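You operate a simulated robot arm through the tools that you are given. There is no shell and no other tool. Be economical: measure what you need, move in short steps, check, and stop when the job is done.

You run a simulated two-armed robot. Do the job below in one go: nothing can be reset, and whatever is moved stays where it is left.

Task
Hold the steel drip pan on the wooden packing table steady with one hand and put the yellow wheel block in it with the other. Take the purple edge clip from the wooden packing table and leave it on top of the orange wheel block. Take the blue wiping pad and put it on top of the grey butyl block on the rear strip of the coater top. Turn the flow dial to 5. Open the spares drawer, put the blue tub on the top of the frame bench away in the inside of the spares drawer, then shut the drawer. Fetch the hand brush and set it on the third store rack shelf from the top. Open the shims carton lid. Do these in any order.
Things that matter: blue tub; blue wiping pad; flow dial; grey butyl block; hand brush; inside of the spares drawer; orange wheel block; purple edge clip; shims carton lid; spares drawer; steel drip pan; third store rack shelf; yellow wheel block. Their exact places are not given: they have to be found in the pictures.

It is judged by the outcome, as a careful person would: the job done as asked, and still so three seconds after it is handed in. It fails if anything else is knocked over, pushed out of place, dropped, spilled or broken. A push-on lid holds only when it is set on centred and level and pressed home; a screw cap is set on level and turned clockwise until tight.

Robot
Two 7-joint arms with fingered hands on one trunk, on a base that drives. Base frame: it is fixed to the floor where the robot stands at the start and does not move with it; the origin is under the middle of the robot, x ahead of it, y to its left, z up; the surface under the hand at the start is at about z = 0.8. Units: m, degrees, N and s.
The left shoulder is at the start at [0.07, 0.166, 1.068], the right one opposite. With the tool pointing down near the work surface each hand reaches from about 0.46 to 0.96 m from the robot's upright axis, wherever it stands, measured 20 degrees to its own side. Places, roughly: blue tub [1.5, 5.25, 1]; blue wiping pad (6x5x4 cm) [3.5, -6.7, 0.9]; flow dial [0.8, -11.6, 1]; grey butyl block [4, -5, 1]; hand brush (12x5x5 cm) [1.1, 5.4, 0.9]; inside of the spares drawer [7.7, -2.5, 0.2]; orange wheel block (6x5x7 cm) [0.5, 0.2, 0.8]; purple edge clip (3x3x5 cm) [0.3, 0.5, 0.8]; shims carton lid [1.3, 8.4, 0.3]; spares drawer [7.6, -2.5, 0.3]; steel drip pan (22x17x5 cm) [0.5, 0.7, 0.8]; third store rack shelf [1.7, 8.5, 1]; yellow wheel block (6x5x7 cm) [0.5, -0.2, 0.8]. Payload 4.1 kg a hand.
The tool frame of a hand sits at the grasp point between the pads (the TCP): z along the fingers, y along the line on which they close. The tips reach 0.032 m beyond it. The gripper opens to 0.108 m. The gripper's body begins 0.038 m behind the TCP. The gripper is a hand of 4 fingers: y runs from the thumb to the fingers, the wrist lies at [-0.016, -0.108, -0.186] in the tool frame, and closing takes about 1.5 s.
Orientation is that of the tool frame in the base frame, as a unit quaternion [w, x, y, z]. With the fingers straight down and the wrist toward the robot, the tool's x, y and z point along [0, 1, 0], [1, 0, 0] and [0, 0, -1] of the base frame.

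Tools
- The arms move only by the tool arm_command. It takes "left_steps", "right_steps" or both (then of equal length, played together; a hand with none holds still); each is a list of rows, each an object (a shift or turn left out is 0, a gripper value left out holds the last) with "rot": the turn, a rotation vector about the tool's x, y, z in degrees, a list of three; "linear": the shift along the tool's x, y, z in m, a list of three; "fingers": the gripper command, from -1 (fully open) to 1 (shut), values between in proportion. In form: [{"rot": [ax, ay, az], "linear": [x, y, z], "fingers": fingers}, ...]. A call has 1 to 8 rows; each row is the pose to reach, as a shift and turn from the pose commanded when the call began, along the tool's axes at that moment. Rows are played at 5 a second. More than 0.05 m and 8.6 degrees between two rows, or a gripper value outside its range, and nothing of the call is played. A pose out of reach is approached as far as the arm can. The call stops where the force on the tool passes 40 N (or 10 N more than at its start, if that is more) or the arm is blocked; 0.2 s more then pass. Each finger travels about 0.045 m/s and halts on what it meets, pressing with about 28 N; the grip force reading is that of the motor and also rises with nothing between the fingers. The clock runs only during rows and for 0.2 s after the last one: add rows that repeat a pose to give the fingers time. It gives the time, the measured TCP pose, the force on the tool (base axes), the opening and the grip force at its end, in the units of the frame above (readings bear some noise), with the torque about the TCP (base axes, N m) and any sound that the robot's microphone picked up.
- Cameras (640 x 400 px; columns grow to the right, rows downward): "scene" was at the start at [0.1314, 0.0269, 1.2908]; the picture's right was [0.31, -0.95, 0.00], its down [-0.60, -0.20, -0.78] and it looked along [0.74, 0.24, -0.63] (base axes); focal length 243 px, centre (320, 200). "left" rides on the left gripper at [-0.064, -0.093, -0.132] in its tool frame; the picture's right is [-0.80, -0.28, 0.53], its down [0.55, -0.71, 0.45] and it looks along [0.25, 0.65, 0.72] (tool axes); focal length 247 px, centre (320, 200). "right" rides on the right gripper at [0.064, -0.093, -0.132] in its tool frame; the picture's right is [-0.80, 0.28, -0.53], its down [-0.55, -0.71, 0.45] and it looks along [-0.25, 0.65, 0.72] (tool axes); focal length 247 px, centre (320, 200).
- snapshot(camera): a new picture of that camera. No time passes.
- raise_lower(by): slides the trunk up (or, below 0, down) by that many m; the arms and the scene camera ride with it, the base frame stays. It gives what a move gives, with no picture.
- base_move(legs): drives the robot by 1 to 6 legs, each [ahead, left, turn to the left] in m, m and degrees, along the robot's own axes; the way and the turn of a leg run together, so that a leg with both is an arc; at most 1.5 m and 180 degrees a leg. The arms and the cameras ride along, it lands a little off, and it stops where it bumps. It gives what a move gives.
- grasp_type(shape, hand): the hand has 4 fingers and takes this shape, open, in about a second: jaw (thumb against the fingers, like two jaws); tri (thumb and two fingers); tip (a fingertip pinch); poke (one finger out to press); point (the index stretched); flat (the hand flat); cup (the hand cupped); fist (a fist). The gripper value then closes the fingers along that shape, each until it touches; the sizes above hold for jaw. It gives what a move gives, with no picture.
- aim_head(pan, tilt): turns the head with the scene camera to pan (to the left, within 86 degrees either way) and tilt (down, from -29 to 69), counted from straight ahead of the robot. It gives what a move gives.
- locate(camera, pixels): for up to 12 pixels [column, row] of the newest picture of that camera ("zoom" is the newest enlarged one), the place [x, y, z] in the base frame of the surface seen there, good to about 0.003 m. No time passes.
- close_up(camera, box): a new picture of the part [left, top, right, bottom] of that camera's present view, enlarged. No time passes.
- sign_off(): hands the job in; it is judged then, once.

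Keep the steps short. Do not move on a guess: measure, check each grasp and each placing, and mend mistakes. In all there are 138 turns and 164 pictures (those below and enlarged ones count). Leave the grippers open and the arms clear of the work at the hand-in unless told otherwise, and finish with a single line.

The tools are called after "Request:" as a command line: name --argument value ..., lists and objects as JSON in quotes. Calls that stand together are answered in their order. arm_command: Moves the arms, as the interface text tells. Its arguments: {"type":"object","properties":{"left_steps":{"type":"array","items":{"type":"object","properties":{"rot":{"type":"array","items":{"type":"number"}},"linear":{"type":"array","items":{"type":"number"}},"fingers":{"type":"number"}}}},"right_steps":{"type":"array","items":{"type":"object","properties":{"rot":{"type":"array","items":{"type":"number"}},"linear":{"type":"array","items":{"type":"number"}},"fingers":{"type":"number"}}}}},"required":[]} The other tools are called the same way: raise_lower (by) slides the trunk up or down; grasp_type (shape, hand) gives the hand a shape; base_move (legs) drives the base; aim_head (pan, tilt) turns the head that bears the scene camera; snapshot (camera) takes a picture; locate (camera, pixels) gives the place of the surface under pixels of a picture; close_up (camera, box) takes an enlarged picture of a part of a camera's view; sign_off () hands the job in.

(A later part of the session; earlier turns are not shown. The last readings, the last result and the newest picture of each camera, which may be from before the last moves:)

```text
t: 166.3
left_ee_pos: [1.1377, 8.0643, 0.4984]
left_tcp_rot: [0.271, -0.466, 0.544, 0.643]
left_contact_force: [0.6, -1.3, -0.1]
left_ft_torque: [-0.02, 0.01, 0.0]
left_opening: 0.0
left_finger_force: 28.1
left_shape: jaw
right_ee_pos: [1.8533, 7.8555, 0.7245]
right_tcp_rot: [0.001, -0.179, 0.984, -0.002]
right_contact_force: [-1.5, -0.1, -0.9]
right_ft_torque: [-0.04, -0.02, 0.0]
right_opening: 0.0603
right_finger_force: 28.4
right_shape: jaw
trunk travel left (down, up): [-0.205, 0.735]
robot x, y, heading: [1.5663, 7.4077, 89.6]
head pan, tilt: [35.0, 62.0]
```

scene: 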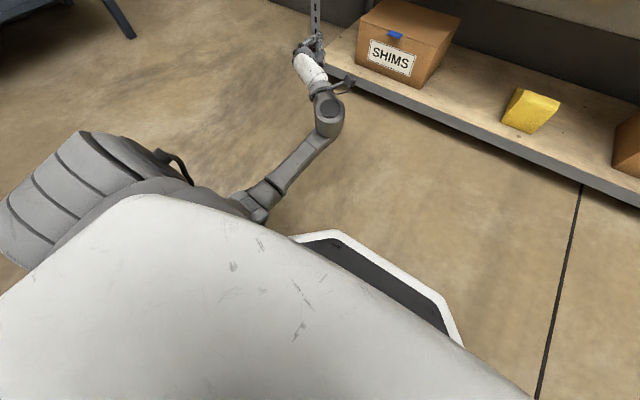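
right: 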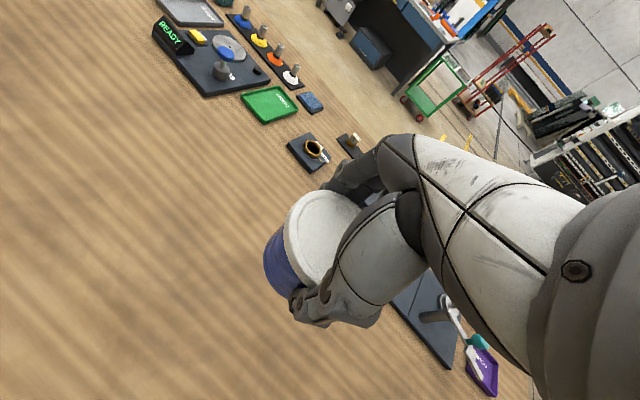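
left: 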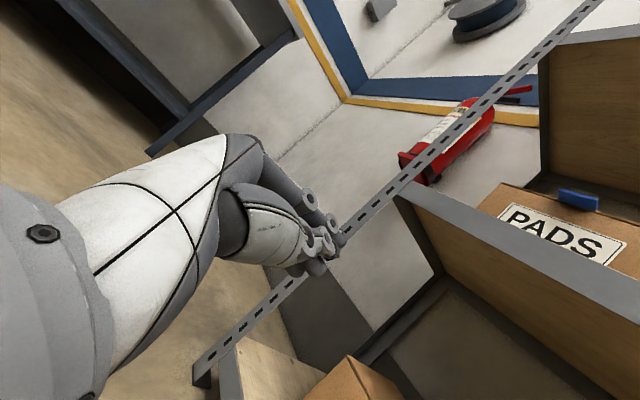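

Request:
arm_command --left_steps '[{"linear": [0.025, -0.0325, 0.009], "rot": [2.8, 2.4, -2.7]}, {"linear": [0.05, -0.065, 0.018], "rot": [5.6, 4.8, -5.4]}, {"linear": [0.075, -0.0975, 0.0275], "rot": [8.4, 7.2, -8.2]}, {"linear": [0.1, -0.13, 0.037], "rot": [11.2, 9.6, -10.9]}, {"linear": [0.126, -0.1625, 0.046], "rot": [14, 12, -13.6]}, {"linear": [0.151, -0.195, 0.055], "rot": [16.9, 14.5, -16.3]}, {"linear": [0.176, -0.2275, 0.064], "rot": [19.7, 16.9, -19]}, {"linear": [0.201, -0.26, 0.0733], "rot": [22.5, 19.3, -21.8]}]'

Request:
snapshot --camera "scene"

```text
t: 168.1
left_ee_pos: [1.2435, 8.1635, 0.2289]
left_tcp_rot: [0.369, -0.587, 0.597, 0.403]
left_contact_force: [-0.2, -0.5, -0.1]
left_ft_torque: [0.0, -0.01, -0.01]
left_opening: 0.0
left_finger_force: 27.4
left_shape: jaw
left hand out of reach, approached as far as the arm can: row 8
right_ee_pos: [1.8539, 7.8553, 0.7227]
right_tcp_rot: [0.001, -0.178, 0.984, -0.001]
right_contact_force: [-0.9, -0.4, -1.2]
right_ft_torque: [0.03, 0.01, -0.01]
right_opening: 0.0603
right_finger_force: 28.1
right_shape: jaw
trunk travel left (down, up): [-0.205, 0.735]
robot x, y, heading: [1.5628, 7.4076, 89.4]
head pan, tilt: [35.0, 62.0]
```

```text
85 pictures are left
```

scene: 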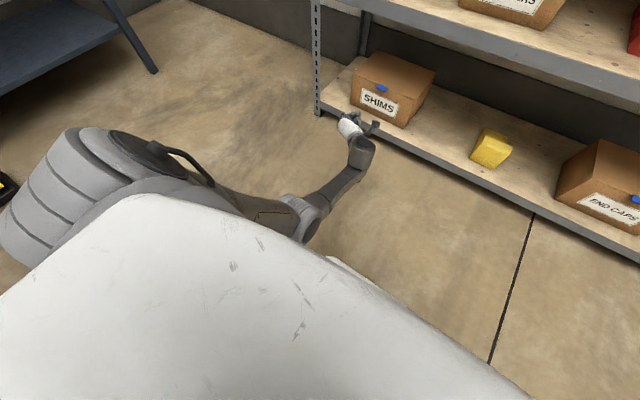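

In position in front of the carton, pitched −24°. I'll lower the trunk 0.04, then drive ahead 0.11 so the fingers come just under the tab.

Request:
raise_lower --by -0.05

Request:
base_move --legs '[[0.1, 0, 0]]'

Request:
aim_head --pan 28 --tilt 50

Request:
close_up --camera "scene" --box '[240, 80, 480, 230]'

Request:
snapshot --camera "left"

```text
t: 169.0
left_ee_pos: [1.2431, 8.1636, 0.1794]
left_tcp_rot: [0.368, -0.588, 0.597, 0.403]
left_contact_force: [0.5, -0.1, 0.0]
left_ft_torque: [-0.01, 0.0, -0.01]
left_opening: 0.0003
left_finger_force: 28.0
left_shape: jaw
right_ee_pos: [1.8534, 7.856, 0.6723]
right_tcp_rot: [0.0, -0.177, 0.984, -0.002]
right_contact_force: [0.7, -0.2, -1.5]
right_ft_torque: [0.02, 0.02, -0.01]
right_opening: 0.0602
right_finger_force: 28.0
right_shape: jaw
trunk travel left (down, up): [-0.155, 0.785]
robot x, y, heading: [1.5622, 7.4067, 89.5]
head pan, tilt: [35.0, 62.0]
```

```text
t: 170.1
left_ee_pos: [1.2445, 8.2619, 0.1793]
left_tcp_rot: [0.369, -0.587, 0.597, 0.403]
left_contact_force: [0.3, -0.9, 0.9]
left_ft_torque: [-0.03, 0.02, -0.02]
left_opening: 0.0001
left_finger_force: 28.5
left_shape: jaw
right_ee_pos: [1.8548, 7.9526, 0.6737]
right_tcp_rot: [0.0, -0.177, 0.984, -0.003]
right_contact_force: [-0.6, -1.0, -0.5]
right_ft_torque: [0.0, 0.01, 0.02]
right_opening: 0.0604
right_finger_force: 28.1
right_shape: jaw
trunk travel left (down, up): [-0.155, 0.785]
robot x, y, heading: [1.5661, 7.5065, 89.6]
head pan, tilt: [35.0, 62.0]
```

```text
t: 170.9
left_ee_pos: [1.2438, 8.2616, 0.1799]
left_tcp_rot: [0.369, -0.587, 0.597, 0.404]
left_contact_force: [-0.3, 0.7, 0.0]
left_ft_torque: [0.01, 0.02, 0.05]
left_opening: 0.0002
left_finger_force: 28.1
left_shape: jaw
right_ee_pos: [1.8564, 7.9537, 0.6722]
right_tcp_rot: [0.001, -0.177, 0.984, -0.002]
right_contact_force: [0.5, 0.4, -1.7]
right_ft_torque: [-0.01, 0.0, 0.0]
right_opening: 0.0606
right_finger_force: 27.6
right_shape: jaw
trunk travel left (down, up): [-0.155, 0.785]
robot x, y, heading: [1.5625, 7.5043, 89.3]
head pan, tilt: [28.0, 50.0]
```

```text
2.67 times, centred on (360, 155) of scene
```

zoom: 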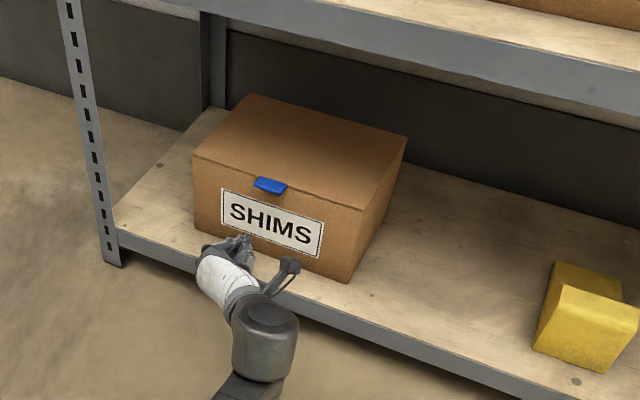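

```text
83 pictures are left
```

left: 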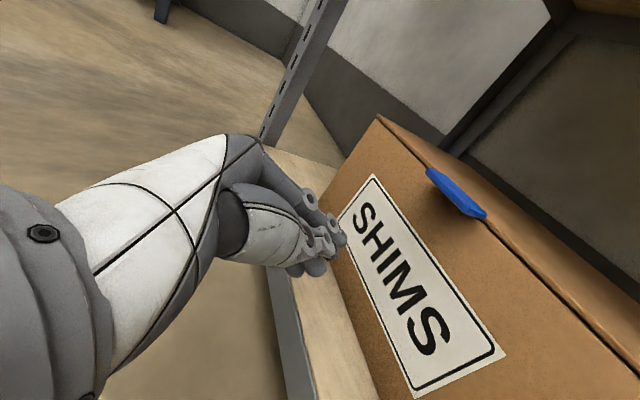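

Request:
locate --camera "zoom" --pixels '[[240, 240], [248, 238], [235, 250], [246, 262], [215, 245], [228, 265]]'

Request:
close_up --camera "scene" --box '[300, 135, 370, 195]'

```text
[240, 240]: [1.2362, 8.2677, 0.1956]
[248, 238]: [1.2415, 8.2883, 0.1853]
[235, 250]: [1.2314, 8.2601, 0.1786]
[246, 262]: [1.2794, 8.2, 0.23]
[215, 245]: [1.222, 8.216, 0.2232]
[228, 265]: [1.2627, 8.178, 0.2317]
```

```text
6.67 times, centred on (335, 165) of scene
```

zoom: 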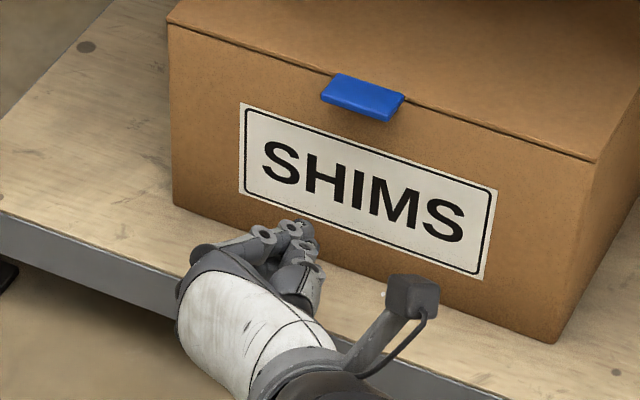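

Finger top is about z 0.19 at the tip. I'll advance 52 mm under the tab, then raise until it touches.

Request:
arm_command --left_steps '[{"linear": [-0.0107, -0.006, 0.0235]}, {"linear": [-0.0214, -0.0127, 0.0471]}, {"linear": [-0.0397, -0.0127, 0.0391]}, {"linear": [-0.058, -0.0127, 0.0311]}, {"linear": [-0.058, -0.0127, 0.0311]}]'

Request:
close_up --camera "scene" --box '[290, 110, 390, 195]'

```text
t: 172.1
left_ee_pos: [1.258, 8.3127, 0.2155]
left_tcp_rot: [0.367, -0.587, 0.598, 0.405]
left_contact_force: [0.5, 0.3, 0.5]
left_ft_torque: [0.02, -0.01, -0.02]
left_opening: 0.0
left_finger_force: 27.8
left_shape: jaw
left hand out of reach, approached as far as the arm can: row 1, 2, 3
right_ee_pos: [1.8557, 7.9538, 0.6727]
right_tcp_rot: [0.0, -0.177, 0.984, -0.002]
right_contact_force: [0.7, 0.7, 0.0]
right_ft_torque: [-0.02, 0.05, -0.02]
right_opening: 0.0602
right_finger_force: 27.7
right_shape: jaw
trunk travel left (down, up): [-0.155, 0.785]
robot x, y, heading: [1.5635, 7.5081, 89.6]
head pan, tilt: [28.0, 50.0]
```

```text
4.71 times, centred on (340, 152) of scene
```

zoom: 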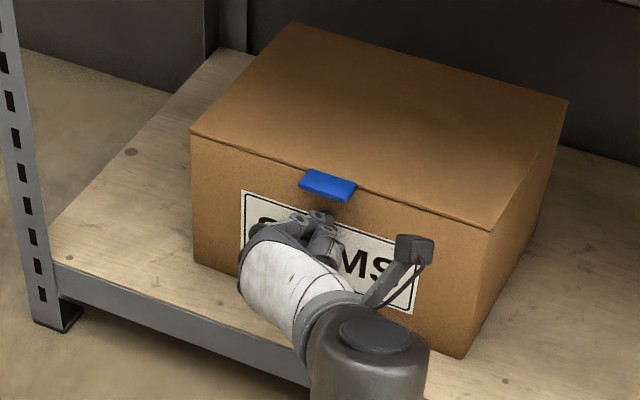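

Request:
arm_command --left_steps '[{"linear": [-0.0137, 0, -0.006]}, {"linear": [-0.0274, 0, -0.012]}, {"linear": [-0.0411, 0, -0.018]}, {"linear": [-0.0548, 0, -0.024]}, {"linear": [-0.0548, 0, -0.024]}]'

Request:
close_up --camera "scene" --box '[290, 110, 390, 195]'

```text
t: 173.3
left_ee_pos: [1.2607, 8.313, 0.279]
left_tcp_rot: [0.369, -0.587, 0.597, 0.403]
left_contact_force: [0.1, 0.2, 0.1]
left_ft_torque: [0.0, -0.01, -0.03]
left_opening: 0.0
left_finger_force: 28.2
left_shape: jaw
right_ee_pos: [1.8552, 7.9525, 0.6731]
right_tcp_rot: [0.0, -0.177, 0.984, -0.001]
right_contact_force: [0.3, 0.0, -1.6]
right_ft_torque: [0.01, 0.02, 0.0]
right_opening: 0.0604
right_finger_force: 28.2
right_shape: jaw
trunk travel left (down, up): [-0.155, 0.785]
robot x, y, heading: [1.5622, 7.5057, 89.7]
head pan, tilt: [28.0, 50.0]
```

```text
4.71 times, centred on (340, 152) of scene
```

zoom: 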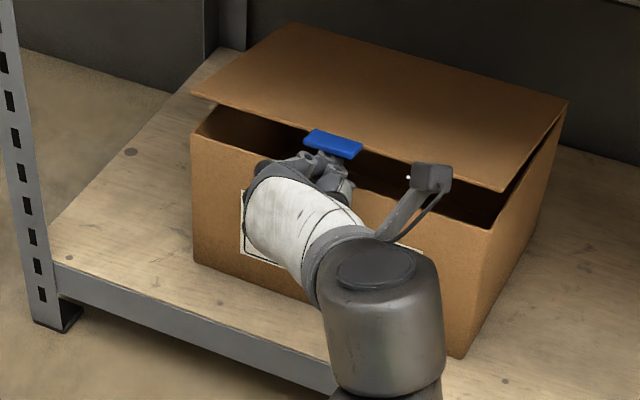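

The lid is lifting. I'll go on up and inward under it, keeping below z≈0.345 because of the shelf above.

Request:
arm_command --left_steps '[{"linear": [-0.022, 0, 0.001]}, {"linear": [-0.0447, 0, 0.0022]}, {"linear": [-0.0785, 0, 0.0146]}, {"linear": [-0.0865, 0, 0.033]}, {"linear": [-0.0946, 0, 0.0512]}, {"linear": [-0.103, 0, 0.07]}, {"linear": [-0.1107, 0, 0.0877]}]'

Request:
snapshot --camera "scene"

```text
t: 174.9
left_ee_pos: [1.2647, 8.4283, 0.3456]
left_tcp_rot: [0.368, -0.587, 0.597, 0.403]
left_contact_force: [-0.3, 0.6, -0.4]
left_ft_torque: [-0.01, -0.01, -0.02]
left_opening: 0.0001
left_finger_force: 28.0
left_shape: jaw
left hand out of reach, approached as far as the arm can: row 7
right_ee_pos: [1.8558, 7.953, 0.6738]
right_tcp_rot: [0.001, -0.176, 0.984, -0.002]
right_contact_force: [-0.5, 0.1, -1.3]
right_ft_torque: [0.01, 0.0, 0.0]
right_opening: 0.0604
right_finger_force: 27.7
right_shape: jaw
trunk travel left (down, up): [-0.155, 0.785]
robot x, y, heading: [1.566, 7.5069, 89.4]
head pan, tilt: [28.0, 50.0]
```

```text
79 pictures are left
```

scene: 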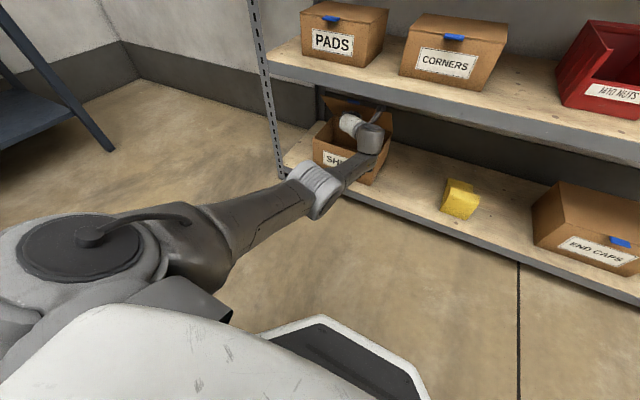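

Now I'll drive ahead 0.1 m to push the lid beyond vertical.

Request:
base_move --legs '[[0.1, 0, 0]]'

Request:
close_up --camera "scene" --box '[270, 80, 430, 200]'

Request:
snapshot --camera "left"

```text
t: 176.0
left_ee_pos: [1.2654, 8.5262, 0.3456]
left_tcp_rot: [0.368, -0.587, 0.597, 0.404]
left_contact_force: [-0.9, 0.5, -0.7]
left_ft_torque: [-0.01, 0.02, 0.01]
left_opening: 0.0
left_finger_force: 27.7
left_shape: jaw
right_ee_pos: [1.8556, 8.052, 0.6732]
right_tcp_rot: [0.0, -0.177, 0.984, -0.002]
right_contact_force: [0.1, 0.0, -1.6]
right_ft_torque: [0.01, -0.03, 0.02]
right_opening: 0.0603
right_finger_force: 27.5
right_shape: jaw
trunk travel left (down, up): [-0.155, 0.785]
robot x, y, heading: [1.5634, 7.6063, 89.6]
head pan, tilt: [28.0, 50.0]
```

```text
3.33 times, centred on (350, 140) of scene
```

zoom: 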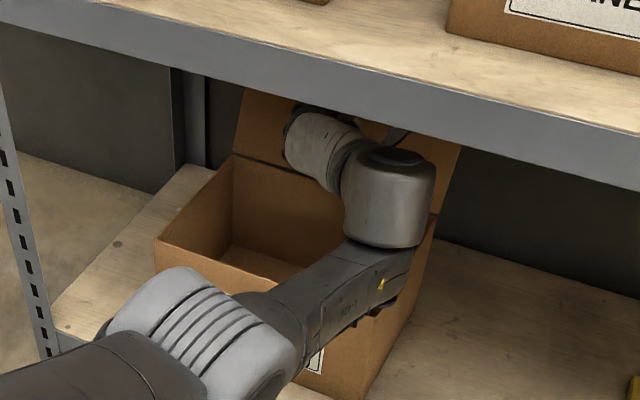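

```text
77 pictures are left
```

left: 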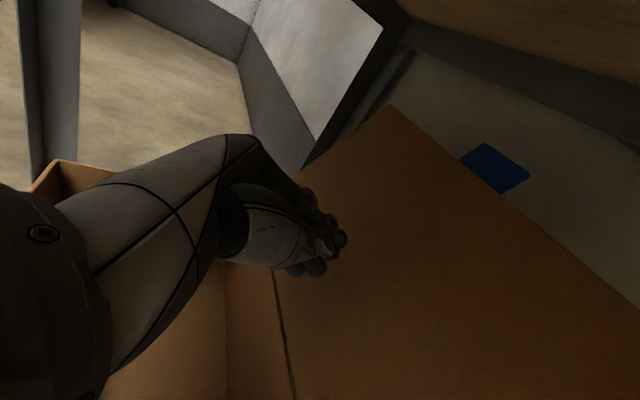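

The lid is open past vertical. I'll back straight out and check that it stays.

Request:
base_move --legs '[[-0.4, 0, 0]]'

Request:
close_up --camera "scene" --box '[240, 20, 480, 180]'

```text
t: 178.5
left_ee_pos: [1.2563, 8.1241, 0.3469]
left_tcp_rot: [0.367, -0.59, 0.595, 0.404]
left_contact_force: [0.9, -0.3, -0.3]
left_ft_torque: [-0.02, 0.0, 0.01]
left_opening: 0.0
left_finger_force: 27.6
left_shape: jaw
right_ee_pos: [1.8513, 7.6532, 0.6738]
right_tcp_rot: [0.001, -0.181, 0.984, -0.002]
right_contact_force: [0.1, -0.8, -1.4]
right_ft_torque: [0.0, -0.02, 0.0]
right_opening: 0.0604
right_finger_force: 27.2
right_shape: jaw
trunk travel left (down, up): [-0.155, 0.785]
robot x, y, heading: [1.5629, 7.2062, 89.9]
head pan, tilt: [28.0, 50.0]
```

```text
2.50 times, centred on (360, 100) of scene
```

zoom: 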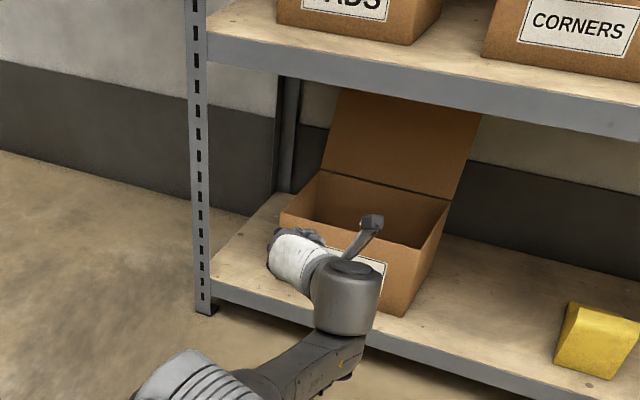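

The lid stays open. Next I'll raise the trunk and strafe right out of the gap.

Request:
raise_lower --by 0.4

Request:
base_move --legs '[[0.05, -1.4, 0]]'

Request:
arm_command --left_steps '[{"rot": [3.83, 3.51, 5.57], "linear": [0, 0, -0.02]}, {"rot": [7.66, 7.02, 11.14], "linear": [0, 0, -0.04]}, {"rot": [11.5, 10.5, 16.7], "linear": [0, 0, -0.06]}, {"rot": [15.3, 14.0, 22.3], "linear": [0, 0, -0.08]}, {"rot": [19.2, 17.6, 27.9], "linear": [0, 0, -0.1]}, {"rot": [23, 21.1, 33.4], "linear": [0, 0, -0.12]}, {"rot": [26.8, 24.6, 39], "linear": [0, 0, -0.14]}, {"rot": [30.6, 28.1, 44.6], "linear": [0, 0, -0.16]}]'

Request:
aim_head --pan 0 --tilt 30

Request:
snapshot --camera "scene"

```text
t: 182.3
left_ee_pos: [1.2576, 8.1253, 0.7449]
left_tcp_rot: [0.366, -0.589, 0.595, 0.405]
left_contact_force: [-0.1, 0.2, -1.1]
left_ft_torque: [-0.01, 0.01, -0.04]
left_opening: 0.0
left_finger_force: 28.2
left_shape: jaw
right_ee_pos: [1.8511, 7.6538, 1.0722]
right_tcp_rot: [0.0, -0.18, 0.984, -0.002]
right_contact_force: [0.5, -0.7, 0.0]
right_ft_torque: [0.01, 0.02, -0.01]
right_opening: 0.0604
right_finger_force: 28.2
right_shape: jaw
trunk travel left (down, up): [-0.555, 0.385]
robot x, y, heading: [1.56, 7.202, 89.7]
head pan, tilt: [28.0, 50.0]
```

```text
t: 189.2
left_ee_pos: [2.6288, 8.17, 0.7461]
left_tcp_rot: [0.366, -0.59, 0.595, 0.406]
left_contact_force: [0.4, 0.3, 0.5]
left_ft_torque: [0.03, 0.0, -0.01]
left_opening: 0.0
left_finger_force: 28.2
left_shape: jaw
right_ee_pos: [3.2237, 7.7009, 1.0729]
right_tcp_rot: [0.001, -0.18, 0.984, -0.002]
right_contact_force: [-0.6, -0.2, -1.3]
right_ft_torque: [0.0, 0.02, 0.0]
right_opening: 0.0602
right_finger_force: 28.1
right_shape: jaw
trunk travel left (down, up): [-0.555, 0.385]
robot x, y, heading: [2.9373, 7.2528, 90.0]
head pan, tilt: [28.0, 50.0]
```

```text
t: 191.0
left_ee_pos: [2.6355, 8.0226, 0.8101]
left_tcp_rot: [0.175, -0.288, 0.921, 0.195]
left_contact_force: [0.0, 0.0, -0.9]
left_ft_torque: [-0.02, 0.04, 0.02]
left_opening: 0.0
left_finger_force: 28.3
left_shape: jaw
right_ee_pos: [3.2247, 7.7003, 1.0731]
right_tcp_rot: [0.0, -0.182, 0.983, -0.001]
right_contact_force: [0.7, -0.3, -2.0]
right_ft_torque: [0.0, 0.01, -0.02]
right_opening: 0.0603
right_finger_force: 28.0
right_shape: jaw
trunk travel left (down, up): [-0.555, 0.385]
robot x, y, heading: [2.9372, 7.2497, 89.7]
head pan, tilt: [28.0, 50.0]
```

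```text
t: 191.9
left_ee_pos: [2.6348, 8.0229, 0.8106]
left_tcp_rot: [0.176, -0.29, 0.92, 0.196]
left_contact_force: [0.3, 0.2, 0.5]
left_ft_torque: [-0.02, 0.03, -0.02]
left_opening: 0.0
left_finger_force: 28.1
left_shape: jaw
right_ee_pos: [3.2253, 7.6995, 1.0722]
right_tcp_rot: [0.001, -0.181, 0.983, -0.002]
right_contact_force: [-0.8, 0.5, -0.6]
right_ft_torque: [0.0, 0.01, -0.01]
right_opening: 0.0605
right_finger_force: 28.2
right_shape: jaw
trunk travel left (down, up): [-0.555, 0.385]
robot x, y, heading: [2.9412, 7.2505, 89.8]
head pan, tilt: [0.0, 30.0]
```

```text
75 pictures are left
```

scene: 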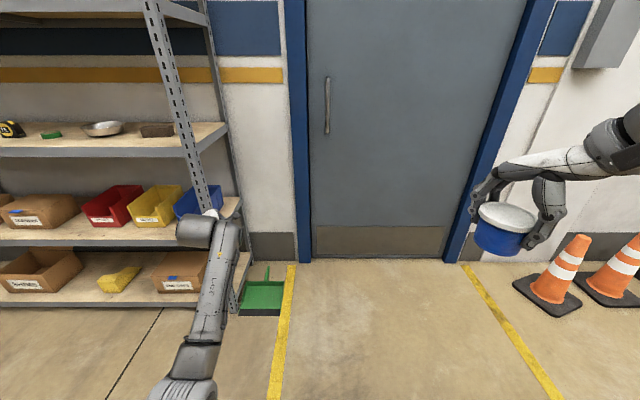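

I'll bring the left arm back to the tool-down posture.

Request:
arm_command --left_steps '[{"rot": [2.9, 2.6, 4.2], "linear": [0.004, -0.017, -0.036]}, {"rot": [5.8, 5.3, 8.4], "linear": [0.007, -0.034, -0.072]}, {"rot": [8.7, 7.9, 12.6], "linear": [0.011, -0.051, -0.108]}, {"rot": [11.6, 10.6, 16.8], "linear": [0.014, -0.069, -0.144]}, {"rot": [14.5, 13.2, 21], "linear": [0.018, -0.086, -0.18]}, {"rot": [17.3, 15.9, 25.2], "linear": [0.021, -0.103, -0.216]}, {"rot": [20.2, 18.5, 29.3], "linear": [0.025, -0.12, -0.252]}, {"rot": [23, 21.1, 33.4], "linear": [0.0287, -0.137, -0.288]}]'

Request:
base_move --legs '[[-0.3, 0, 0], [0, 0, -90]]'

Request:
aim_head --pan -30 --tilt 15

Request:
snapshot --camera "scene"

```text
t: 193.8
left_ee_pos: [2.6346, 7.7738, 1.0108]
left_tcp_rot: [-0.002, -0.006, 1.0, 0.0]
left_contact_force: [0.4, -0.1, -0.5]
left_ft_torque: [0.0, 0.0, 0.0]
left_opening: 0.0002
left_finger_force: 27.7
left_shape: jaw
right_ee_pos: [3.2234, 7.6988, 1.0738]
right_tcp_rot: [0.001, -0.181, 0.983, -0.001]
right_contact_force: [0.9, 0.3, -0.3]
right_ft_torque: [0.01, 0.01, 0.01]
right_opening: 0.0602
right_finger_force: 28.2
right_shape: jaw
trunk travel left (down, up): [-0.555, 0.385]
robot x, y, heading: [2.9344, 7.2498, 89.9]
head pan, tilt: [0.0, 30.0]
```

```text
t: 199.7
left_ee_pos: [3.4653, 7.2391, 1.0096]
left_tcp_rot: [-0.002, 0.706, 0.709, 0.001]
left_contact_force: [0.7, -0.3, 0.2]
left_ft_torque: [0.0, -0.02, -0.03]
left_opening: 0.0
left_finger_force: 27.9
left_shape: jaw
right_ee_pos: [3.384, 6.6511, 1.0734]
right_tcp_rot: [-0.001, 0.571, 0.821, -0.002]
right_contact_force: [-0.1, 0.5, -0.6]
right_ft_torque: [0.0, 0.03, -0.02]
right_opening: 0.0599
right_finger_force: 27.6
right_shape: jaw
trunk travel left (down, up): [-0.555, 0.385]
robot x, y, heading: [2.9354, 6.9409, -0.5]
head pan, tilt: [0.0, 30.0]
```

```text
t: 200.6
left_ee_pos: [3.4659, 7.2388, 1.0098]
left_tcp_rot: [-0.002, 0.706, 0.709, 0.001]
left_contact_force: [0.3, 1.0, 0.3]
left_ft_torque: [0.04, -0.02, 0.0]
left_opening: 0.0
left_finger_force: 28.3
left_shape: jaw
right_ee_pos: [3.3832, 6.6499, 1.0731]
right_tcp_rot: [-0.001, 0.57, 0.821, -0.002]
right_contact_force: [1.1, 0.6, -1.2]
right_ft_torque: [-0.01, 0.02, -0.03]
right_opening: 0.0599
right_finger_force: 27.7
right_shape: jaw
trunk travel left (down, up): [-0.555, 0.385]
robot x, y, heading: [2.9343, 6.943, -0.6]
head pan, tilt: [-30.0, 15.0]
```

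```text
74 pictures are left
```

scene: 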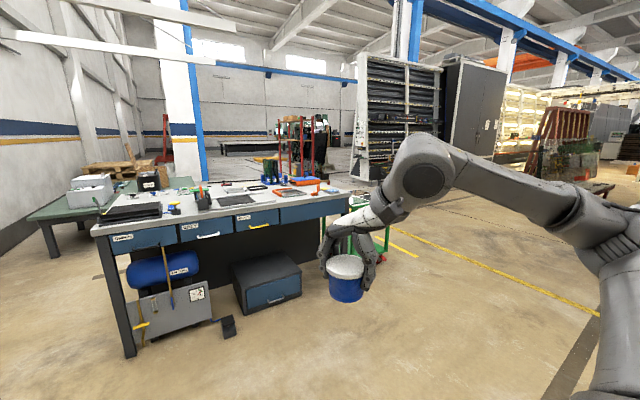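

I'll turn toward the drawer (right, about −64°) and look ahead.

Request:
base_move --legs '[[0, 0, -70]]'

Request:
aim_head --pan 8 --tilt 12

Request:
snapshot --camera "scene"

```text
t: 204.1
left_ee_pos: [3.3957, 6.5472, 1.0098]
left_tcp_rot: [-0.001, 0.984, 0.176, 0.002]
left_contact_force: [0.8, -0.8, -0.3]
left_ft_torque: [0.0, -0.01, -0.01]
left_opening: 0.0004
left_finger_force: 27.9
left_shape: jaw
right_ee_pos: [2.816, 6.422, 1.0731]
right_tcp_rot: [-0.002, 0.938, 0.346, -0.001]
right_contact_force: [-0.3, 0.1, -1.7]
right_ft_torque: [0.0, 0.0, 0.0]
right_opening: 0.0601
right_finger_force: 27.5
right_shape: jaw
trunk travel left (down, up): [-0.555, 0.385]
robot x, y, heading: [2.9351, 6.9455, -70.1]
head pan, tilt: [-30.0, 15.0]
```

```text
t: 205.1
left_ee_pos: [3.3958, 6.5474, 1.01]
left_tcp_rot: [-0.001, 0.984, 0.176, 0.002]
left_contact_force: [0.3, -0.4, 0.3]
left_ft_torque: [0.0, -0.04, -0.04]
left_opening: 0.0
left_finger_force: 28.1
left_shape: jaw
right_ee_pos: [2.8153, 6.4218, 1.0746]
right_tcp_rot: [-0.002, 0.938, 0.346, -0.001]
right_contact_force: [0.1, -0.8, -0.7]
right_ft_torque: [0.02, 0.0, 0.0]
right_opening: 0.0599
right_finger_force: 28.4
right_shape: jaw
trunk travel left (down, up): [-0.555, 0.385]
robot x, y, heading: [2.9345, 6.943, -70.4]
head pan, tilt: [8.0, 12.0]
```

```text
73 pictures are left
```

scene: 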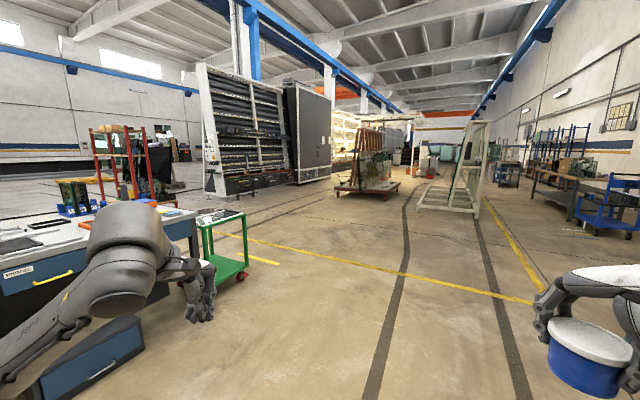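

Request:
locate --camera "scene" --pixels '[[215, 195], [300, 183], [332, 178], [365, 193], [340, 185], [395, 190], [470, 210], [430, 205], [215, 280], [240, 275], [600, 235], [425, 170]]'

Request:
close_up --camera "scene" --box '[200, 80, 520, 240]'

```text
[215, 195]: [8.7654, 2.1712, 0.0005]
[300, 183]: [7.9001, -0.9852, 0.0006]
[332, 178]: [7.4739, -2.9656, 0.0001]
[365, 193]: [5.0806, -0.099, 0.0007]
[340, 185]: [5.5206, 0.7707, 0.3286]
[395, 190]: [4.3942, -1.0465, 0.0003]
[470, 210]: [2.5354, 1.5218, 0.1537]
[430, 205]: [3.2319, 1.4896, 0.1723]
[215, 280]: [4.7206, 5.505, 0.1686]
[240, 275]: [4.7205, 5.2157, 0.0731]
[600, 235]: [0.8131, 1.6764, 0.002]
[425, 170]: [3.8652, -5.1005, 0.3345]
```

```text
2.00 times, centred on (360, 160) of scene
```

zoom: 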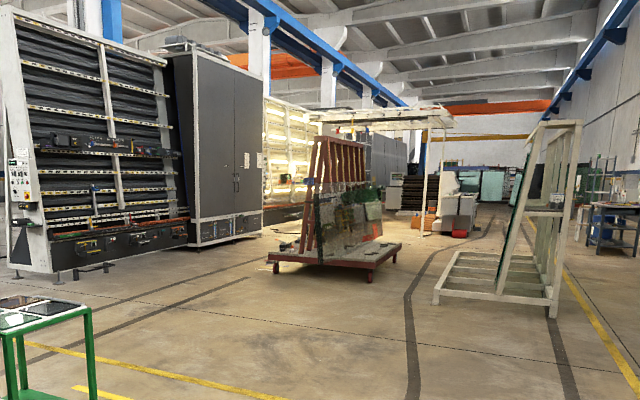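

The dark cabinet with drawers at its base stands at x≈7.5, y −1…−3. I'll drive around the red cart on its +x side.

Request:
base_move --legs '[[1.5, 0, 0], [1.5, 0, 0], [0.5, 0, 0], [0, 0, 39], [1.4, 0, 0], [1.4, 0, 0]]'

Request:
aim_head --pan -20 --tilt 20

Request:
snapshot --camera "scene"

```text
t: 237.3
left_ee_pos: [7.0203, 1.9996, 1.0097]
left_tcp_rot: [-0.001, 0.877, 0.481, 0.001]
left_contact_force: [0.5, 0.8, -0.6]
left_ft_torque: [-0.01, 0.01, 0.01]
left_opening: 0.0
left_finger_force: 28.2
left_shape: jaw
right_ee_pos: [6.6352, 1.5491, 1.0728]
right_tcp_rot: [-0.001, 0.779, 0.627, -0.001]
right_contact_force: [0.3, 0.5, -1.6]
right_ft_torque: [0.02, 0.0, -0.03]
right_opening: 0.0599
right_finger_force: 28.1
right_shape: jaw
trunk travel left (down, up): [-0.555, 0.385]
robot x, y, heading: [6.412, 2.0329, -33.4]
head pan, tilt: [8.0, 12.0]
```

```text
t: 238.3
left_ee_pos: [7.0209, 1.9994, 1.01]
left_tcp_rot: [-0.001, 0.877, 0.481, 0.001]
left_contact_force: [-0.9, 1.3, 0.6]
left_ft_torque: [-0.03, -0.02, 0.0]
left_opening: 0.0
left_finger_force: 28.4
left_shape: jaw
right_ee_pos: [6.6339, 1.5491, 1.0732]
right_tcp_rot: [-0.002, 0.779, 0.627, -0.001]
right_contact_force: [-0.4, -1.3, -1.0]
right_ft_torque: [-0.01, 0.01, 0.0]
right_opening: 0.0597
right_finger_force: 27.9
right_shape: jaw
trunk travel left (down, up): [-0.555, 0.385]
robot x, y, heading: [6.4141, 2.0365, -33.1]
head pan, tilt: [-20.0, 20.0]
```

```text
71 pictures are left
```

scene: 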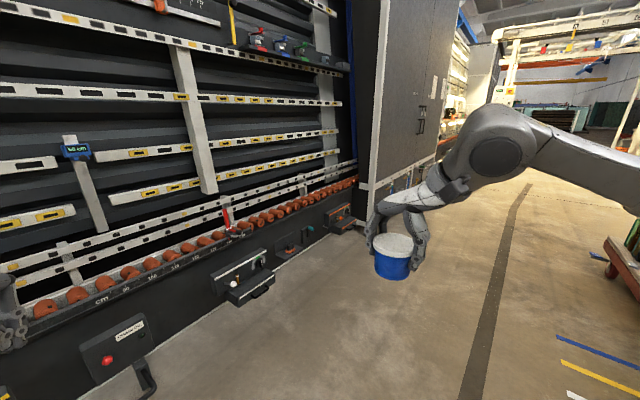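

Request:
locate --camera "scene" --pixels '[[145, 390], [250, 300], [345, 228], [363, 190], [420, 165], [612, 262], [605, 255], [300, 250]]'

```text
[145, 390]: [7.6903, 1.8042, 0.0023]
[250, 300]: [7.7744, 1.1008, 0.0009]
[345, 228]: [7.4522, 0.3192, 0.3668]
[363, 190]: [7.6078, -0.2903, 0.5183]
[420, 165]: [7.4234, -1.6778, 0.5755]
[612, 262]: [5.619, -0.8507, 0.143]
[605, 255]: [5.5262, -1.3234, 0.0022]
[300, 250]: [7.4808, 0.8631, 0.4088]
```

The corridor is x 5.62–7.45. I'll turn to −90° and drive to y≈−2.45.

Request:
base_move --legs '[[0, 0, -57], [1.5, 0.08, 0], [1.5, 0, 0], [1.45, 0, 0]]'

Request:
aim_head --pan 70 --tilt 35

Request:
snapshot --camera "scene"

```text
refused: leg 2 is longer than a leg can be; nothing moved
```

```text
t: 239.9
left_ee_pos: [7.0205, 1.9997, 1.0098]
left_tcp_rot: [-0.001, 0.877, 0.481, 0.001]
left_contact_force: [-0.1, -0.4, 0.4]
left_ft_torque: [0.04, 0.0, 0.02]
left_opening: 0.0001
left_finger_force: 28.6
left_shape: jaw
right_ee_pos: [6.6341, 1.5493, 1.0727]
right_tcp_rot: [-0.002, 0.779, 0.627, -0.001]
right_contact_force: [-0.5, -0.8, -1.1]
right_ft_torque: [0.0, 0.0, 0.01]
right_opening: 0.06
right_finger_force: 28.3
right_shape: jaw
trunk travel left (down, up): [-0.555, 0.385]
robot x, y, heading: [6.4144, 2.034, -33.0]
head pan, tilt: [70.0, 35.0]
```

```text
70 pictures are left
```

scene: 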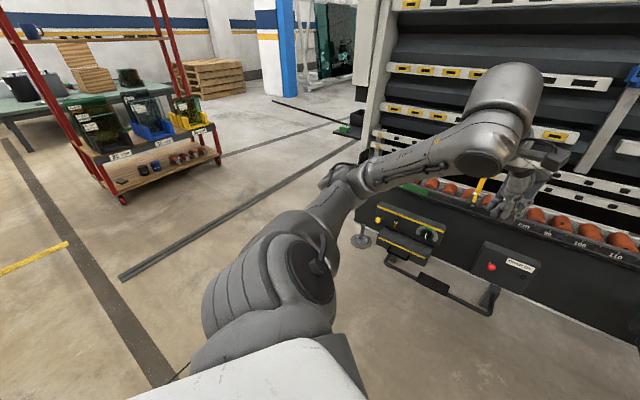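

Request:
base_move --legs '[[0, 0, -57], [1.48, 0, 0], [1.48, 0, 0], [1.45, 0.05, 0]]'

Request:
snapshot --camera "scene"

```text
t: 263.5
left_ee_pos: [6.6717, -2.9034, 1.0097]
left_tcp_rot: [-0.002, 1.0, -0.015, 0.001]
left_contact_force: [0.5, 0.6, 0.5]
left_ft_torque: [-0.01, -0.01, 0.02]
left_opening: 0.0
left_finger_force: 27.6
left_shape: jaw
right_ee_pos: [6.0864, -2.8027, 1.0731]
right_tcp_rot: [-0.001, 0.987, 0.16, -0.001]
right_contact_force: [-0.3, -0.9, -0.9]
right_ft_torque: [0.03, -0.03, 0.0]
right_opening: 0.0599
right_finger_force: 28.1
right_shape: jaw
trunk travel left (down, up): [-0.555, 0.385]
robot x, y, heading: [6.3941, -2.3637, -92.3]
head pan, tilt: [70.0, 35.0]
```

```text
69 pictures are left
```

scene: 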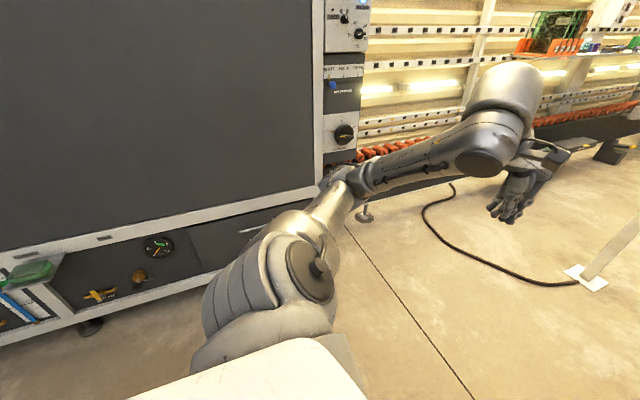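

Request:
base_move --legs '[[0, 0, 92]]'

Request:
aim_head --pan -3 --tilt 38

Request:
snapshot --camera "scene"

```text
t: 267.8
left_ee_pos: [6.9112, -2.049, 1.0102]
left_tcp_rot: [-0.002, 0.693, 0.721, 0.001]
left_contact_force: [0.7, -0.1, -0.9]
left_ft_torque: [-0.02, 0.0, -0.01]
left_opening: 0.0001
left_finger_force: 28.6
left_shape: jaw
right_ee_pos: [6.8502, -2.6407, 1.0737]
right_tcp_rot: [-0.001, 0.557, 0.831, -0.001]
right_contact_force: [-0.1, 0.6, -1.4]
right_ft_torque: [0.0, 0.03, 0.02]
right_opening: 0.0594
right_finger_force: 28.1
right_shape: jaw
trunk travel left (down, up): [-0.555, 0.385]
robot x, y, heading: [6.3914, -2.3662, 1.4]
head pan, tilt: [70.0, 35.0]
```

```text
t: 269.3
left_ee_pos: [6.9104, -2.0491, 1.0102]
left_tcp_rot: [-0.001, 0.693, 0.72, 0.0]
left_contact_force: [-0.1, -0.3, -0.9]
left_ft_torque: [-0.04, 0.02, 0.01]
left_opening: 0.0
left_finger_force: 28.4
left_shape: jaw
right_ee_pos: [6.8499, -2.64, 1.0722]
right_tcp_rot: [-0.001, 0.557, 0.831, -0.002]
right_contact_force: [0.2, 0.1, -1.4]
right_ft_torque: [0.0, 0.03, 0.03]
right_opening: 0.0594
right_finger_force: 28.0
right_shape: jaw
trunk travel left (down, up): [-0.555, 0.385]
robot x, y, heading: [6.3925, -2.3653, 1.5]
head pan, tilt: [-3.0, 38.0]
```

```text
68 pictures are left
```

scene: 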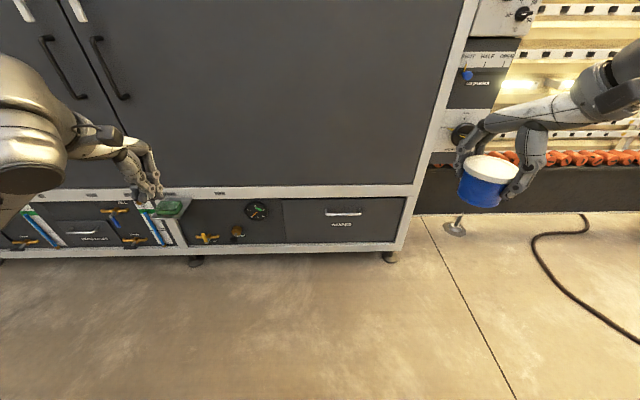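

Request:
close_up --camera "scene" --box '[270, 180, 430, 270]'

Request:
locate --camera "zoom" --pixels '[[225, 125], [290, 128], [365, 128], [255, 127], [245, 135], [55, 80], [55, 245], [540, 75], [500, 245], [290, 180], [290, 100], [130, 160]]'

```text
4.00 times, centred on (350, 225) of scene
```

zoom: 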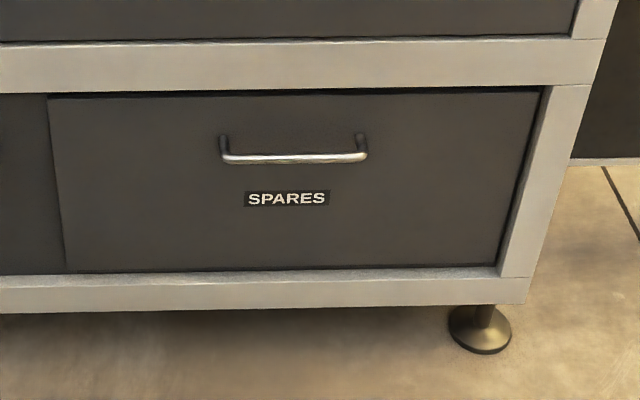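

```text
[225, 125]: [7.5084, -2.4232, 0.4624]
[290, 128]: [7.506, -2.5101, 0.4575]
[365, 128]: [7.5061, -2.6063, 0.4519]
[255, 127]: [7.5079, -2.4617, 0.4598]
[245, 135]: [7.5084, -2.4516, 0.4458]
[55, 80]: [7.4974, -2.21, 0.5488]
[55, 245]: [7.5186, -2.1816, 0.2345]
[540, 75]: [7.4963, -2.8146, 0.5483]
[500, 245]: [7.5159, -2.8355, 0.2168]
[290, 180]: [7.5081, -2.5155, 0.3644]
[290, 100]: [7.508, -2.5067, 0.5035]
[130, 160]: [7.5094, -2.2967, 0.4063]
```

Request:
close_up --camera "scene" --box '[315, 200, 375, 235]'

Request:
locate --camera "zoom" --pixels '[[105, 115], [150, 125], [265, 125], [350, 122], [410, 120], [265, 120], [265, 130], [265, 135], [100, 70], [400, 70]]'

```text
10.67 times, centred on (345, 218) of scene
```

zoom: 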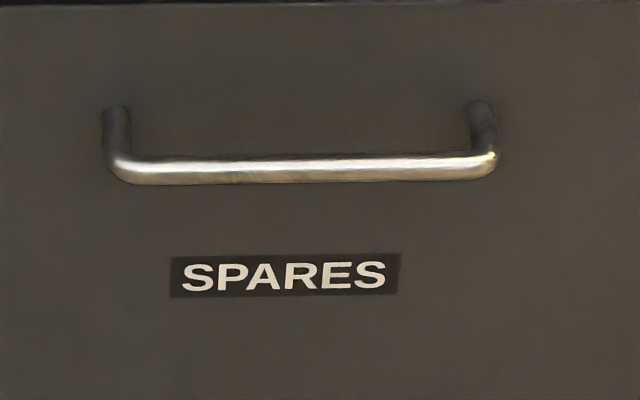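

```text
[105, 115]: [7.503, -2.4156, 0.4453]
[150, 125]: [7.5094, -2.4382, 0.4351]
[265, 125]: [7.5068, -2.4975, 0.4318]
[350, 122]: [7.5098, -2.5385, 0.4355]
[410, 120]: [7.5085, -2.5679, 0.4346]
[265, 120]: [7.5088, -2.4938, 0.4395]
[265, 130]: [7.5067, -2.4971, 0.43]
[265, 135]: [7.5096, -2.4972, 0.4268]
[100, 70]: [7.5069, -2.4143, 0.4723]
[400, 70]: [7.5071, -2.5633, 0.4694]
```

Request:
locate --camera "zoom" --pixels '[[265, 168], [200, 170], [400, 164], [300, 172], [140, 172], [480, 162]]'

Request:
base_move --legs '[[0, -0.38, -1.5], [0.3, 0, 0]]'

Request:
raise_lower --by -0.35

Request:
arm_command --left_steps '[{"rot": [-7.5, 0, 0], "fingers": 0.3}, {"rot": [-15, 0, 0], "fingers": 0.3}, {"rot": [-22.5, 0, 0], "fingers": 0.3}, {"rot": [-30, 0, 0], "fingers": 0.3}, {"rot": [-37.5, 0, 0], "fingers": 0.3}, {"rot": [-45, 0, 0], "fingers": 0.3}, {"rot": [-50, 0, 0], "fingers": 0.3}]'

Request:
snapshot --camera "scene"

```text
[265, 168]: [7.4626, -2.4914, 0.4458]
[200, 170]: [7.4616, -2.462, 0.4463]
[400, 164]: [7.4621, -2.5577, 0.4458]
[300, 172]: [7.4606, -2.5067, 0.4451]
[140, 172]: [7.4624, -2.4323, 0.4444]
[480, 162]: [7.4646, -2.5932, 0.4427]
```

```text
t: 273.4
left_ee_pos: [7.221, -2.4493, 1.0098]
left_tcp_rot: [-0.002, 0.703, 0.711, -0.001]
left_contact_force: [1.0, 0.0, 0.3]
left_ft_torque: [0.0, 0.02, -0.01]
left_opening: 0.0001
left_finger_force: 27.8
left_shape: jaw
right_ee_pos: [7.1447, -3.0379, 1.0729]
right_tcp_rot: [-0.001, 0.568, 0.823, -0.002]
right_contact_force: [0.4, -0.2, -0.6]
right_ft_torque: [0.01, 0.03, 0.0]
right_opening: 0.0592
right_finger_force: 28.5
right_shape: jaw
trunk travel left (down, up): [-0.555, 0.385]
robot x, y, heading: [6.694, -2.7505, 0.3]
head pan, tilt: [-3.0, 38.0]
```

```text
t: 276.8
left_ee_pos: [7.2199, -2.4509, 0.6592]
left_tcp_rot: [-0.002, 0.704, 0.711, 0.0]
left_contact_force: [-0.4, 1.3, 0.3]
left_ft_torque: [0.03, 0.01, 0.02]
left_opening: 0.0002
left_finger_force: 28.0
left_shape: jaw
right_ee_pos: [7.1435, -3.0381, 0.7234]
right_tcp_rot: [-0.001, 0.567, 0.824, -0.001]
right_contact_force: [-0.4, 0.9, -0.5]
right_ft_torque: [0.03, 0.02, 0.02]
right_opening: 0.0595
right_finger_force: 28.1
right_shape: jaw
trunk travel left (down, up): [-0.205, 0.735]
robot x, y, heading: [6.6928, -2.7518, 0.1]
head pan, tilt: [-3.0, 38.0]
```

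```text
t: 278.4
left_ee_pos: [7.2455, -2.4211, 0.7123]
left_tcp_rot: [0.238, 0.652, 0.679, 0.24]
left_contact_force: [0.3, 0.0, 0.8]
left_ft_torque: [0.01, -0.01, -0.04]
left_opening: 0.0378
left_finger_force: 0.0
left_shape: jaw
left hand out of reach, approached as far as the arm can: row 2, 3, 4, 5, 6, 7
right_ee_pos: [7.143, -3.0376, 0.7235]
right_tcp_rot: [-0.001, 0.567, 0.823, -0.001]
right_contact_force: [-1.1, -0.6, -1.5]
right_ft_torque: [0.04, 0.0, -0.02]
right_opening: 0.0593
right_finger_force: 28.0
right_shape: jaw
trunk travel left (down, up): [-0.205, 0.735]
robot x, y, heading: [6.6901, -2.7533, 0.1]
head pan, tilt: [-3.0, 38.0]
```

```text
65 pictures are left
```

scene: 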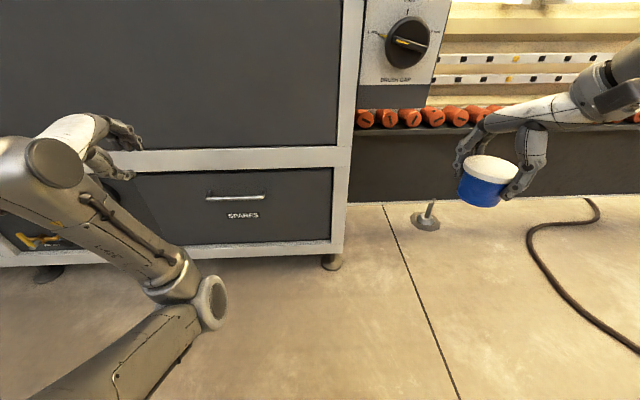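

The handle bar is at (7.465, −2.42…−2.595, 0.445), 35 mm clear of the front. The hand is pitched 40°; I'll approach along the finger direction.

Request:
arm_command --left_steps '[{"linear": [-0.014, 0, 0.038]}, {"linear": [-0.028, -0.001, 0.076]}, {"linear": [-0.042, -0.001, 0.114]}, {"linear": [-0.055, -0.002, 0.152]}, {"linear": [-0.069, -0.003, 0.19]}, {"linear": [-0.083, -0.003, 0.228]}, {"linear": [-0.083, -0.003, 0.228]}]'

Request:
close_up --camera "scene" --box '[130, 120, 330, 260]'

```text
t: 280.0
left_ee_pos: [7.3943, -2.5007, 0.5321]
left_tcp_rot: [0.236, 0.652, 0.679, 0.24]
left_contact_force: [-0.3, 0.6, -2.0]
left_ft_torque: [0.02, 0.0, 0.05]
left_opening: 0.0379
left_finger_force: 0.1
left_shape: jaw
right_ee_pos: [7.1433, -3.0384, 0.7237]
right_tcp_rot: [-0.002, 0.568, 0.823, -0.002]
right_contact_force: [-0.2, 0.6, -2.4]
right_ft_torque: [-0.01, 0.06, 0.0]
right_opening: 0.0593
right_finger_force: 28.3
right_shape: jaw
trunk travel left (down, up): [-0.205, 0.735]
robot x, y, heading: [6.6927, -2.7476, -0.2]
head pan, tilt: [-3.0, 38.0]
```

```text
2.86 times, centred on (230, 190) of scene
```

zoom: 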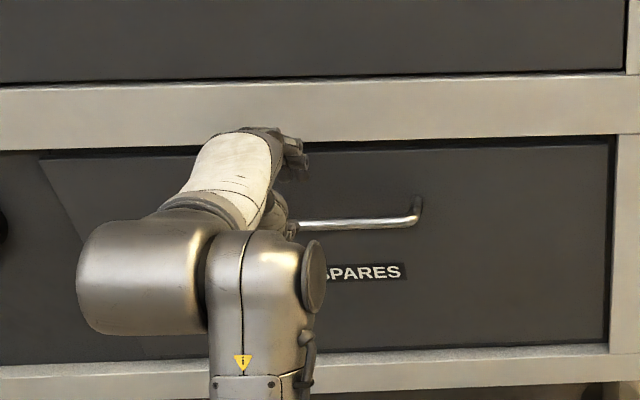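

Request:
arm_command --left_steps '[{"linear": [0, 0, 0.03]}, {"linear": [0, 0, 0.06]}, {"linear": [0, 0, 0.08]}, {"linear": [0, 0, 0.094]}, {"linear": [0, 0, 0.094], "fingers": 1}, {"linear": [0, 0, 0.094], "fingers": 1}, {"linear": [0, 0, 0.094], "fingers": 1}, {"linear": [0, 0, 0.094], "fingers": 1}]'

Request:
snapshot --camera "left"

```text
t: 281.8
left_ee_pos: [7.454, -2.4993, 0.4623]
left_tcp_rot: [0.238, 0.652, 0.678, 0.241]
left_contact_force: [-0.6, 0.8, 1.0]
left_ft_torque: [0.08, 0.02, -0.05]
left_opening: 0.0082
left_finger_force: 28.5
left_shape: jaw
right_ee_pos: [7.1426, -3.0375, 0.7229]
right_tcp_rot: [-0.001, 0.567, 0.824, -0.001]
right_contact_force: [0.3, 0.2, -0.7]
right_ft_torque: [0.02, -0.02, 0.04]
right_opening: 0.0591
right_finger_force: 27.4
right_shape: jaw
trunk travel left (down, up): [-0.205, 0.735]
robot x, y, heading: [6.6904, -2.7486, 0.0]
head pan, tilt: [-3.0, 38.0]
```

```text
63 pictures are left
```

left: 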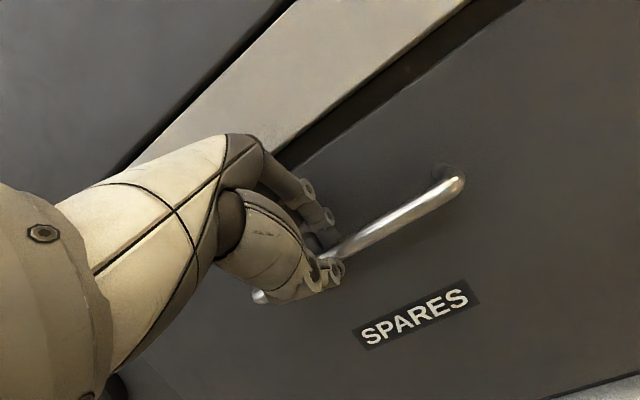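

The bar is gripped (8 mm). I'll pull the drawer by driving back 0.3 m.

Request:
base_move --legs '[[-0.32, 0, 0]]'

Request:
aim_head --pan 0 --tilt 42

Request:
snapshot --camera "scene"

```text
t: 283.9
left_ee_pos: [7.1295, -2.4964, 0.463]
left_tcp_rot: [0.237, 0.65, 0.68, 0.242]
left_contact_force: [0.1, 0.7, 0.1]
left_ft_torque: [-0.01, 0.02, 0.0]
left_opening: 0.0066
left_finger_force: 28.1
left_shape: jaw
right_ee_pos: [6.8216, -3.0359, 0.7231]
right_tcp_rot: [-0.001, 0.565, 0.825, -0.002]
right_contact_force: [-0.1, -0.2, -1.9]
right_ft_torque: [-0.02, 0.03, 0.03]
right_opening: 0.0598
right_finger_force: 28.2
right_shape: jaw
trunk travel left (down, up): [-0.205, 0.735]
robot x, y, heading: [6.3689, -2.7539, 0.4]
head pan, tilt: [-3.0, 38.0]
```

```text
t: 284.6
left_ee_pos: [7.1293, -2.4937, 0.4637]
left_tcp_rot: [0.237, 0.65, 0.681, 0.241]
left_contact_force: [0.5, 0.6, 0.1]
left_ft_torque: [0.02, 0.03, 0.03]
left_opening: 0.0063
left_finger_force: 28.4
left_shape: jaw
right_ee_pos: [6.8221, -3.036, 0.7225]
right_tcp_rot: [-0.001, 0.564, 0.825, -0.001]
right_contact_force: [-0.5, 0.5, -1.9]
right_ft_torque: [0.01, 0.03, 0.03]
right_opening: 0.0593
right_finger_force: 27.8
right_shape: jaw
trunk travel left (down, up): [-0.205, 0.735]
robot x, y, heading: [6.3731, -2.7529, 0.5]
head pan, tilt: [0.0, 42.0]
```

```text
62 pictures are left
```

scene: 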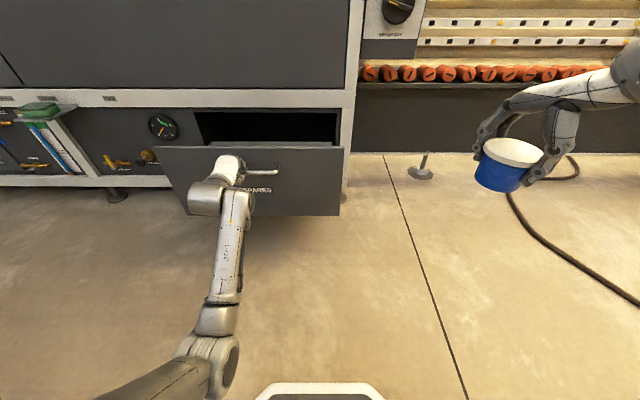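

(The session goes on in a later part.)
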